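You operate a simulated robot arm through the tools that you are given. There is no shell and no other tool. Be economical: measure what you need, move in short steps, check, and stop when the job is done.

You run a simulated robot arm. Do the job below in one go: nothing can be reset, and whatever is moved stays where it is left.

TASK
Put one of the spice jars from the worktop on top of the melon tub.

Only the result counts: the job must be done as asked and must still hold three seconds after the hand-in. Knocking over, shifting, dropping, spilling or breaking anything else fails it.

THE ROBOT
A 7-joint arm with a two-finger parallel gripper, fixed in place. Base frame: the origin is at the foot of the arm, x ahead of it, y to its left, z up; the work surface is at about z = 0. Units: mm, rad, N and s.
With the tool pointing down near the work surface it reaches from about 240 to 620 mm from the base axis. Its first joint turns from -1.152 to 1.152 rad. Payload 2.6 kg.
Tool frame: the origin (TCP) lies between the finger pads and is the grasp point; the fingertips stand 30 mm ahead of it; z points along the fingers, y is the line along which they close. The gripper opens to 94 mm. The fingers are 28 mm wide and 10 mm thick; the gripper's body (50 by 96 mm) begins 55 mm behind the TCP.
Orientation is told as [roll, pitch, yaw] about the base's x, y, z axes, in that order, counted from this pose: with the fingers straight down and closing along the base's y, the tool's x points along the base's -x, its y along +y and its z along -z.

THE INTERFACE
- The arm moves only by the tool move_arm. Its argument "motion" is a list that holds one entry, the list of rows, each a list of 5 numbers: the opening, from 0 (shut) to 1 (fully open), then the shift along the tool's x, y, z in mm, then the turn about the tool's z in rad. In form: [[[hand, tx, ty, tz, yaw], ...]]. A call has 1 to 10 rows; each row shifts and turns the commanded pose from where the row before left it, along the tool's axes as they then stand. Each row takes 0.2 s and may step no farther than 50 mm and 0.15 rad from the row before; otherwise, or with a gripper value out of range, the whole call is refused. A pose out of reach is approached as far as the arm can. The call stops where the force on the tool passes 40 N (or 10 N more than at its start, if that is more) or the arm is blocked; 0.2 s more then pass. Each finger travels about 72 mm/s and halts on what it meets, pressing with about 44 N; the grip force reading is that of the motor and also rises with nothing between the fingers. The clock runs only during rows and for 0.2 s after the last one: add rows that do not move to give the fingers time. The reply holds the time, the measured pose of the TCP, the force on the tool along the base axes, the opening and the grip force, in the units named above and with some noise.
- Cameras (640 x 400 px; columns grow to the right, rows downward): "scene" is fixed at [28.8, 423.8, 577.5]; the picture's right is [-0.84, -0.54, 0.00], its down [-0.24, 0.38, -0.89] and it looks along [0.48, -0.75, -0.45] (base axes); focal length 321 px, centre (320, 200). "wrist" rides on the gripper at [-37, 0, -58] in the tool frame; the picture's right is [0.00, -1.00, 0.00], its down [0.97, 0.00, -0.24] and it looks along [0.24, 0.00, 0.97] (tool axes); focal length 218 px, centre (320, 200).
- snapshot(camera): a new picture of that camera. No time passes.
- measure_at(camera, pixels): for up to 12 pixels [column, row] of the newest picture of that camera ("zoom" is the newest enlarged one), the place [x, y, z] in the base frame of the surface seen there, good to about 2 mm. No time passes.
- inspect(camera, box): a new picture of the part [left, top, right, bottom] of that camera's present view, enlarged. No time passes.
- job_done(): hands the job in; it is judged then, once.

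Work in short steps. Measure before you move; look again where a grasp or a placing could have gone wrong, and mend it. You have 60 turns and 26 pictures in all, those below and enlarged ones among them. Open the gripper and draw the arm clear of the work before you hand the job in, unless the task says otherwise; then end with one line.

The tools are called after "Call:" by a JSON object that holds its "api" and its "payload". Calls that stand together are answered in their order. move_arm: Moves the arm, as the interface text tells. Its arguments: {"type":"object","properties":{"motion":{"type":"array","items":{"type":"array","items":{"type":"array","items":{"type":"number"}}}}},"required":["motion"]} The other tools are called the same way: snapshot (camera) takes a picture; measure_at (camera, pixels) gives the place of the surface under pixels of a picture; inspect (camera, box) takes an enlarged picture of a part of a camera's view; job_done () hands the job in.

At the start:

```text
clock: 0.0
eef_pos: [359.0, -32.2, 360.1]
tool_rot: [0.0, 0.001, 0.001]
ft_force: [-0.4, -0.1, -0.3]
finger_gap: 94.0
gripper_force: 0.1
```

scene: 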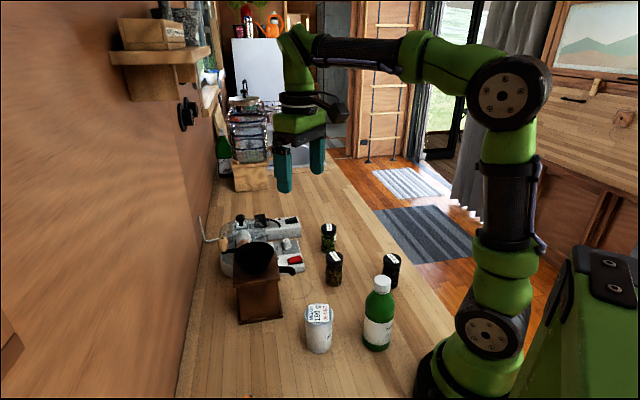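
wrist: 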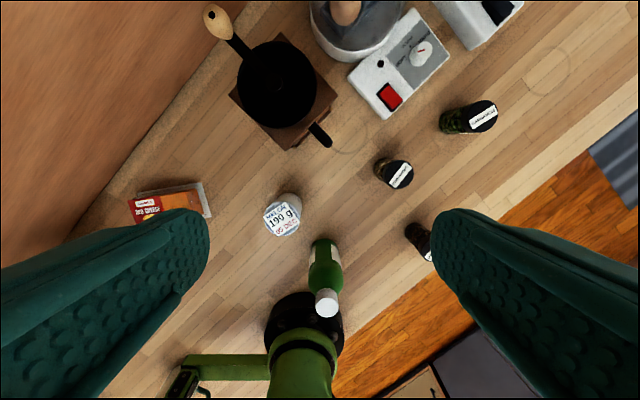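

The wrist view shows three dark jars near (395,172), (470,117) and (420,240), and a white tub at (283,215). I'll enlarge both views to identify them.

Call:
{"api": "inspect", "payload": {"camera": "scene", "box": [220, 200, 440, 370]}}

Call:
{"api": "inspect", "payload": {"camera": "wrist", "box": [240, 80, 520, 280]}}

Call:
{"api": "measure_at", "payload": {"camera": "wrist", "pixels": [[283, 217], [398, 174], [484, 115], [424, 240], [270, 210], [298, 220], [326, 300], [350, 200], [275, 80], [320, 130]]}}

Call:
{"api": "measure_at", "payload": {"camera": "scene", "pixels": [[318, 313], [334, 257], [328, 228], [391, 259], [334, 280], [329, 248], [391, 282], [318, 350], [377, 283]]}}

```text
2.35 times, centred on (330, 285) of scene
```

zoom: 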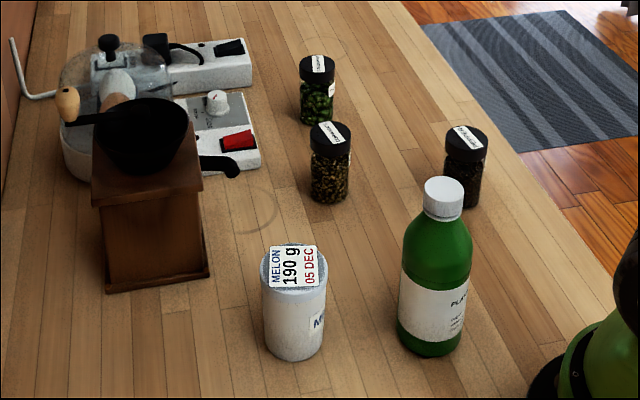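

```text
2.00 times, centred on (380, 180) of wrist
```

zoom: 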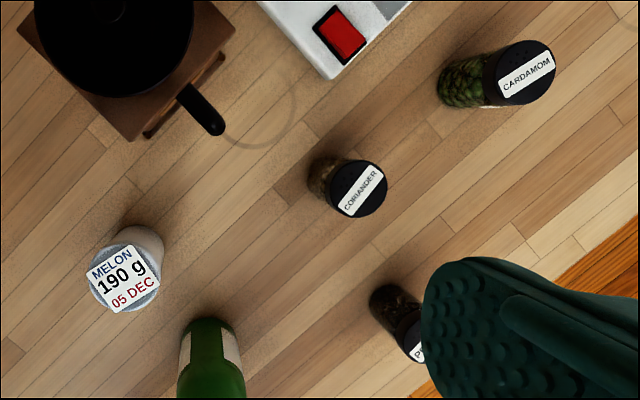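

```text
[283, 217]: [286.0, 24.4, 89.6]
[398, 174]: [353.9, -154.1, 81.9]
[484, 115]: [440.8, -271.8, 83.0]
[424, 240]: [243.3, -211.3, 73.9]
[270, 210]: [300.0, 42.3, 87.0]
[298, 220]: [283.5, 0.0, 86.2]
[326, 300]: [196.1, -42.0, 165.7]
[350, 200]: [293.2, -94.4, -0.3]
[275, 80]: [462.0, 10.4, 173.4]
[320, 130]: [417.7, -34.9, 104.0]
```

```text
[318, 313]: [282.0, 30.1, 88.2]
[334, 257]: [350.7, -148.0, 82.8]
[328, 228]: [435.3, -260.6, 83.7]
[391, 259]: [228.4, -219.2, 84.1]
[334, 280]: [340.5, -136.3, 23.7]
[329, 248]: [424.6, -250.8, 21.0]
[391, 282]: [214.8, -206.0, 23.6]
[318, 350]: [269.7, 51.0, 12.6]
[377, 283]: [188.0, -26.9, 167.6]
```

The tub at zoom (124,278) is the melon one and CORIANDER at (358,188) is the nearest accessible jar. I'll measure their rims.

Call:
{"api": "measure_at", "payload": {"camera": "zoom", "pixels": [[333, 190], [384, 190], [358, 163], [358, 214], [358, 188], [92, 285], [158, 275], [120, 250], [128, 308], [124, 280], [107, 300], [148, 295]]}}

```text
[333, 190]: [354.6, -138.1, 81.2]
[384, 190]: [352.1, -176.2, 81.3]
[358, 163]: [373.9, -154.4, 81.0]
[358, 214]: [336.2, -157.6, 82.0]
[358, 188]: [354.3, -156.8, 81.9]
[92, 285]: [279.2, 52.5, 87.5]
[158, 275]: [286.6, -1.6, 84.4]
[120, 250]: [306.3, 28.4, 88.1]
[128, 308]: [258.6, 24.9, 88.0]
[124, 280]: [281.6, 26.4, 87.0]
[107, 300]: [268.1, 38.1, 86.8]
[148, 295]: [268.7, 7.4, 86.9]
```

Coriander lid centre ≈ (354,-157), top z 82, diameter 40; the tub top is centred ≈ (282,26), z 87. I'll move above the jar at z≈180 with the gripper open and check.

Call:
{"api": "move_arm", "payload": {"motion": [[[1, 2, -42, 0, 0], [1, 2, -42, 0, 0], [1, 1, -41, 0, 0], [1, 0, 0, 45, 0], [1, 0, 0, 45, 0], [1, 0, 0, 45, 0], [1, 0, 0, 45, 0], [1, 0, 0, 0, 0]]]}}

Call:
{"api": "snapshot", "payload": {"camera": "wrist"}}

```text
clock: 1.8
eef_pos: [355.6, -158.9, 179.4]
tool_rot: [0.0, 0.0, -0.002]
ft_force: [-0.1, 0.5, 0.6]
finger_gap: 94.0
gripper_force: 0.0
```

```text
21 pictures are left
```

wrist: 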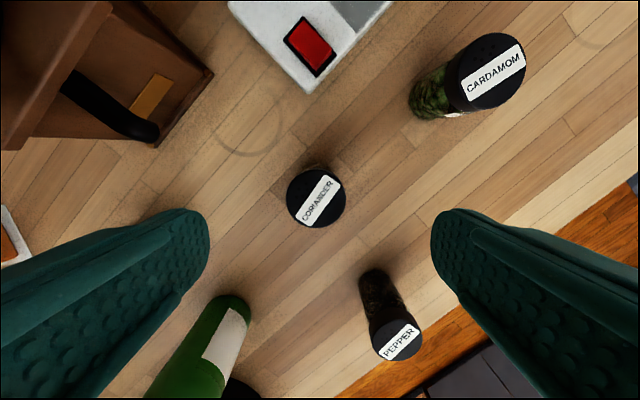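

The jar lid sits at (316,197); I'll measure its edges and centre to refine the alignment.

Call:
{"api": "measure_at", "payload": {"camera": "wrist", "pixels": [[316, 197], [289, 197], [343, 197], [316, 171], [316, 224], [410, 342], [380, 320], [238, 310], [245, 300]]}}

```text
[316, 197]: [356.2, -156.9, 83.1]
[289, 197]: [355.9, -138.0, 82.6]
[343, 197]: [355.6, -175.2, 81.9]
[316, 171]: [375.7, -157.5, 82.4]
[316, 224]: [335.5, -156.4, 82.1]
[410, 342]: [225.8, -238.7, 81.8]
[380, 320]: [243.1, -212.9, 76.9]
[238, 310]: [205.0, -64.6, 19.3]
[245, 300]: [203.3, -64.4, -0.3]
```

The jar centre is (356,-157), so I shift 2 mm in y, descend to z≈50 and close.

Call:
{"api": "move_arm", "payload": {"motion": [[[1, 0, 2, 40, 0], [1, 0, 0, 40, 0], [1, 0, 0, 30, 0], [1, 0, 0, 19, 0], [1, 0, 0, 0, 0], [0.6, 0, 0, 0, 0], [0.3, 0, 0, 0, 0], [0.3, 0, 0, 0, 0], [0.3, 0, 0, 0, 0], [0.3, 0, 0, 0, 0]]]}}

```text
clock: 4.0
eef_pos: [355.5, -156.7, 50.5]
tool_rot: [-0.001, 0.001, 0.0]
ft_force: [0.6, 0.4, 0.6]
finger_gap: 44.1
gripper_force: 44.0
```

The fingers stopped at 44 mm with 44 N, so the jar is held. I'll lift slowly to clear the tub.

Call:
{"api": "move_arm", "payload": {"motion": [[[0.2, 0, 0, 0, 0], [0.2, 0, 0, -15, 0], [0.2, 0, 0, -25, 0], [0.2, 0, 0, -35, 0], [0.2, 0, 0, -35, 0], [0.2, 0, 0, -20, 0], [0.2, 0, 0, 0, 0]]]}}

Call:
{"api": "snapshot", "payload": {"camera": "scene"}}

```text
clock: 5.6
eef_pos: [355.3, -155.1, 180.7]
tool_rot: [0.001, 0.001, 0.003]
ft_force: [-0.6, -0.3, -1.7]
finger_gap: 44.1
gripper_force: 44.3
```

```text
20 pictures are left
```

scene: 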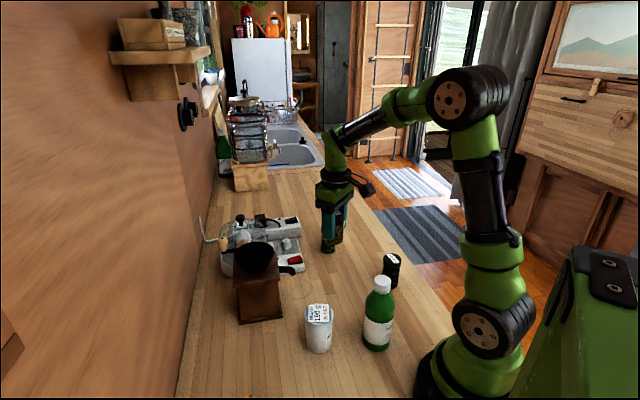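

The jar is lifted, its bottom at z≈130 and nothing else disturbed. I'll move over the tub centre (282,26) along a straight line clear of the bottle and grinder.

Call:
{"api": "move_arm", "payload": {"motion": [[[0.2, 5, 12, 0, 0], [0.2, 10, 25, 0, 0], [0.2, 12, 30, 0, 0], [0.2, 12, 30, 0, 0], [0.2, 12, 30, 0, 0], [0.2, 12, 29, 0, 0], [0.2, 7, 16, 0, 0], [0.2, 3, 9, 0, 0], [0.2, 0, 0, 0, 0]]]}}

Call:
{"api": "inspect", "payload": {"camera": "scene", "box": [220, 200, 440, 370]}}

Call:
{"api": "snapshot", "payload": {"camera": "wrist"}}

```text
clock: 7.6
eef_pos: [282.2, 27.1, 180.6]
tool_rot: [0.0, 0.0, 0.001]
ft_force: [-0.4, -0.2, -1.1]
finger_gap: 44.0
gripper_force: 44.0
```

```text
2.35 times, centred on (330, 285) of scene
```

zoom: 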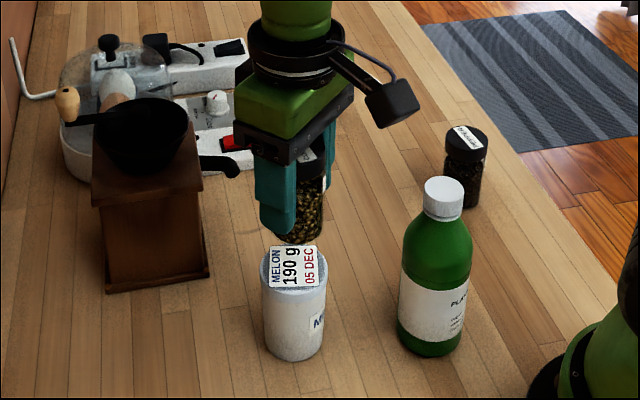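

```text
18 pictures are left
```

wrist: 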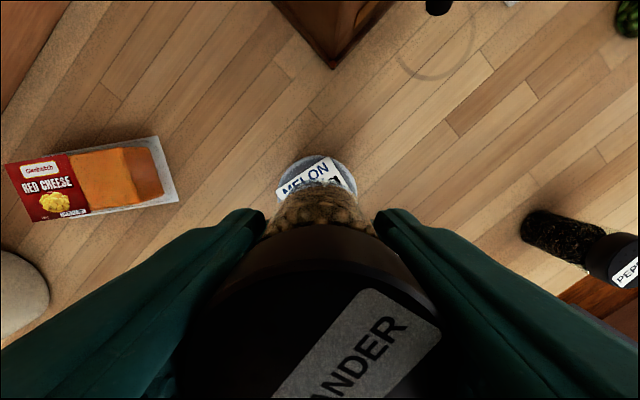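

The jar hangs over the tub. I'll recheck the tub's rim extents in the zoomed view before lowering.

Call:
{"api": "measure_at", "payload": {"camera": "zoom", "pixels": [[263, 270], [325, 268], [294, 246], [294, 287], [294, 268], [268, 255], [320, 284], [285, 287], [302, 238], [310, 225]]}}

Call:
{"api": "measure_at", "payload": {"camera": "wrist", "pixels": [[316, 158], [280, 185], [353, 185], [300, 180], [335, 170]]}}

```text
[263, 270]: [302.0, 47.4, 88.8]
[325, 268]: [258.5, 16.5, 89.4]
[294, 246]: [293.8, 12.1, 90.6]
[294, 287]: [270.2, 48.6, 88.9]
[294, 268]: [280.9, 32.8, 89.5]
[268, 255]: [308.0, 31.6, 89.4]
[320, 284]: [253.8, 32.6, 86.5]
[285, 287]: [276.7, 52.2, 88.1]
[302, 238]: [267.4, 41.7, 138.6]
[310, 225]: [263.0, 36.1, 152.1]
```

```text
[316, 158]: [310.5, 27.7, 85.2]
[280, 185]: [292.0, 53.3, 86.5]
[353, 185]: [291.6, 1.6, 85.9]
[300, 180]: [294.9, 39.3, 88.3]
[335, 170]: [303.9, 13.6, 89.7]
```

The tub centre ≈ (282,27) matches the TCP. Contact is expected at TCP z≈138, so I lower to about 142 and then in small steps.

Call:
{"api": "move_arm", "payload": {"motion": [[[0.2, 0, 0, 15, 0], [0.2, 0, 0, 15, 0], [0.2, 0, 0, 8, 0], [0.2, 0, 0, 1.5, 0], [0.2, 0, 0, 1.5, 0], [0.2, 0, 0, 0, 0]]]}}

Call:
{"api": "inspect", "payload": {"camera": "scene", "box": [260, 240, 380, 360]}}

```text
clock: 9.0
eef_pos: [280.7, 26.5, 140.4]
tool_rot: [0.0, 0.0, -0.003]
ft_force: [-0.1, -0.5, -1.3]
finger_gap: 44.1
gripper_force: 44.1
```

```text
3.33 times, centred on (320, 300) of scene
```

zoom: 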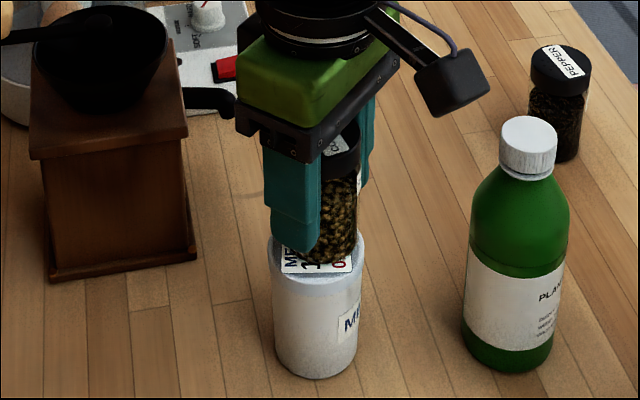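

No contact force yet; the jar is just above the lid. I'll lower in 1 mm steps.

Call:
{"api": "move_arm", "payload": {"motion": [[[0.2, 0, 0, 1, 0], [0.2, 0, 0, 0.7, 0], [0.2, 0, 0, 0, 0]]]}}

```text
clock: 9.8
eef_pos: [281.5, 25.1, 137.6]
tool_rot: [0.001, 0.0, 0.001]
ft_force: [-2.7, -0.9, 6.0]
finger_gap: 44.2
gripper_force: 44.0
```

Contact shows (Fz ≈ +6 N), so the jar is resting on the tub. I'll open the fingers gradually.

Call:
{"api": "move_arm", "payload": {"motion": [[[0.45, 0, 0, 0, 0], [0.48, 0, 0, 0, 0], [0.51, 0, 0, 0, 0], [0.56, 0, 0, 0, 0], [0.7, 0, 0, 0, 0], [0.85, 0, 0, 0, 0], [0.85, 0, 0, 0, 0]]]}}

Call:
{"api": "inspect", "payload": {"camera": "scene", "box": [260, 240, 380, 360]}}

```text
clock: 11.4
eef_pos: [282.3, 26.3, 138.3]
tool_rot: [0.0, -0.002, 0.001]
ft_force: [-0.4, 0.0, 0.7]
finger_gap: 79.8
gripper_force: 0.1
```

```text
3.33 times, centred on (320, 300) of scene
```

zoom: 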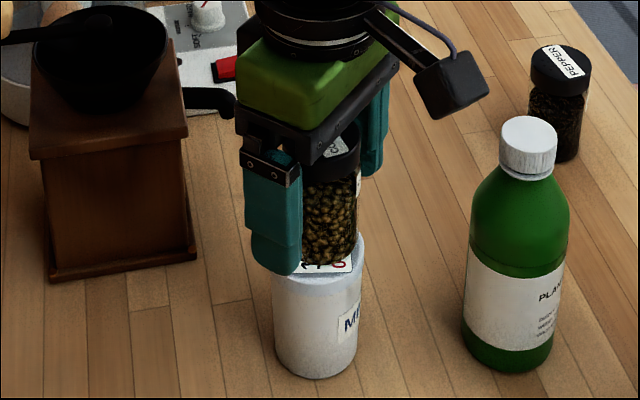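

The jar stands upright on the tub with the fingers clear. I'll retreat straight up, then check.

Call:
{"api": "move_arm", "payload": {"motion": [[[0.85, 0, 0, -10, 0], [0.85, 0, 0, -25, 0], [0.85, 0, 0, -40, 0], [0.85, 0, 0, -45, 0], [0.85, 0, 0, -45, 0], [0.85, 0, 0, -35, 0], [0.85, -30, -20, 0, 0], [0.85, -30, -20, 0, 0], [0.85, 0, 0, 0, 0]]]}}

Call:
{"api": "inspect", "payload": {"camera": "scene", "box": [220, 200, 440, 370]}}

Call:
{"api": "measure_at", "payload": {"camera": "zoom", "pixels": [[294, 180], [294, 268]]}}

```text
clock: 13.4
eef_pos: [339.1, -15.6, 338.7]
tool_rot: [-0.001, 0.0, 0.001]
ft_force: [-1.0, 0.4, 0.0]
finger_gap: 80.1
gripper_force: 0.1
```

```text
2.35 times, centred on (330, 285) of scene
```

zoom: 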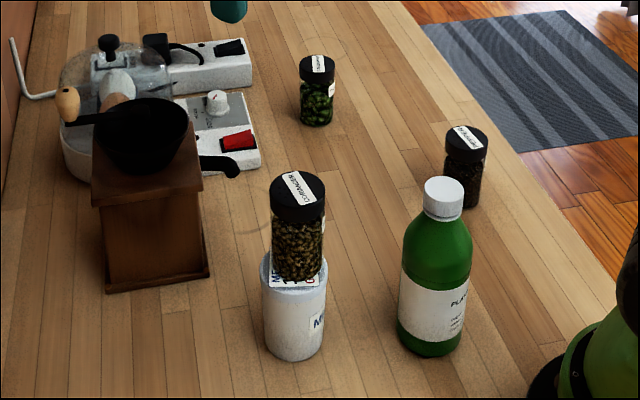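

```text
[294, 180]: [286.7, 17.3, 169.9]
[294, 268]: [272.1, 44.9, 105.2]
```

The coriander jar stands upright and centred on the tub (lid z≈170), everything else is undisturbed, and the arm is clear. Handing in.

Call:
{"api": "job_done", "payload": {}}

```text
The job is handed in.
```

The coriander jar now stands upright on top of the melon tub; nothing else looked disturbed, and the arm was clear with the gripper open when I handed in.
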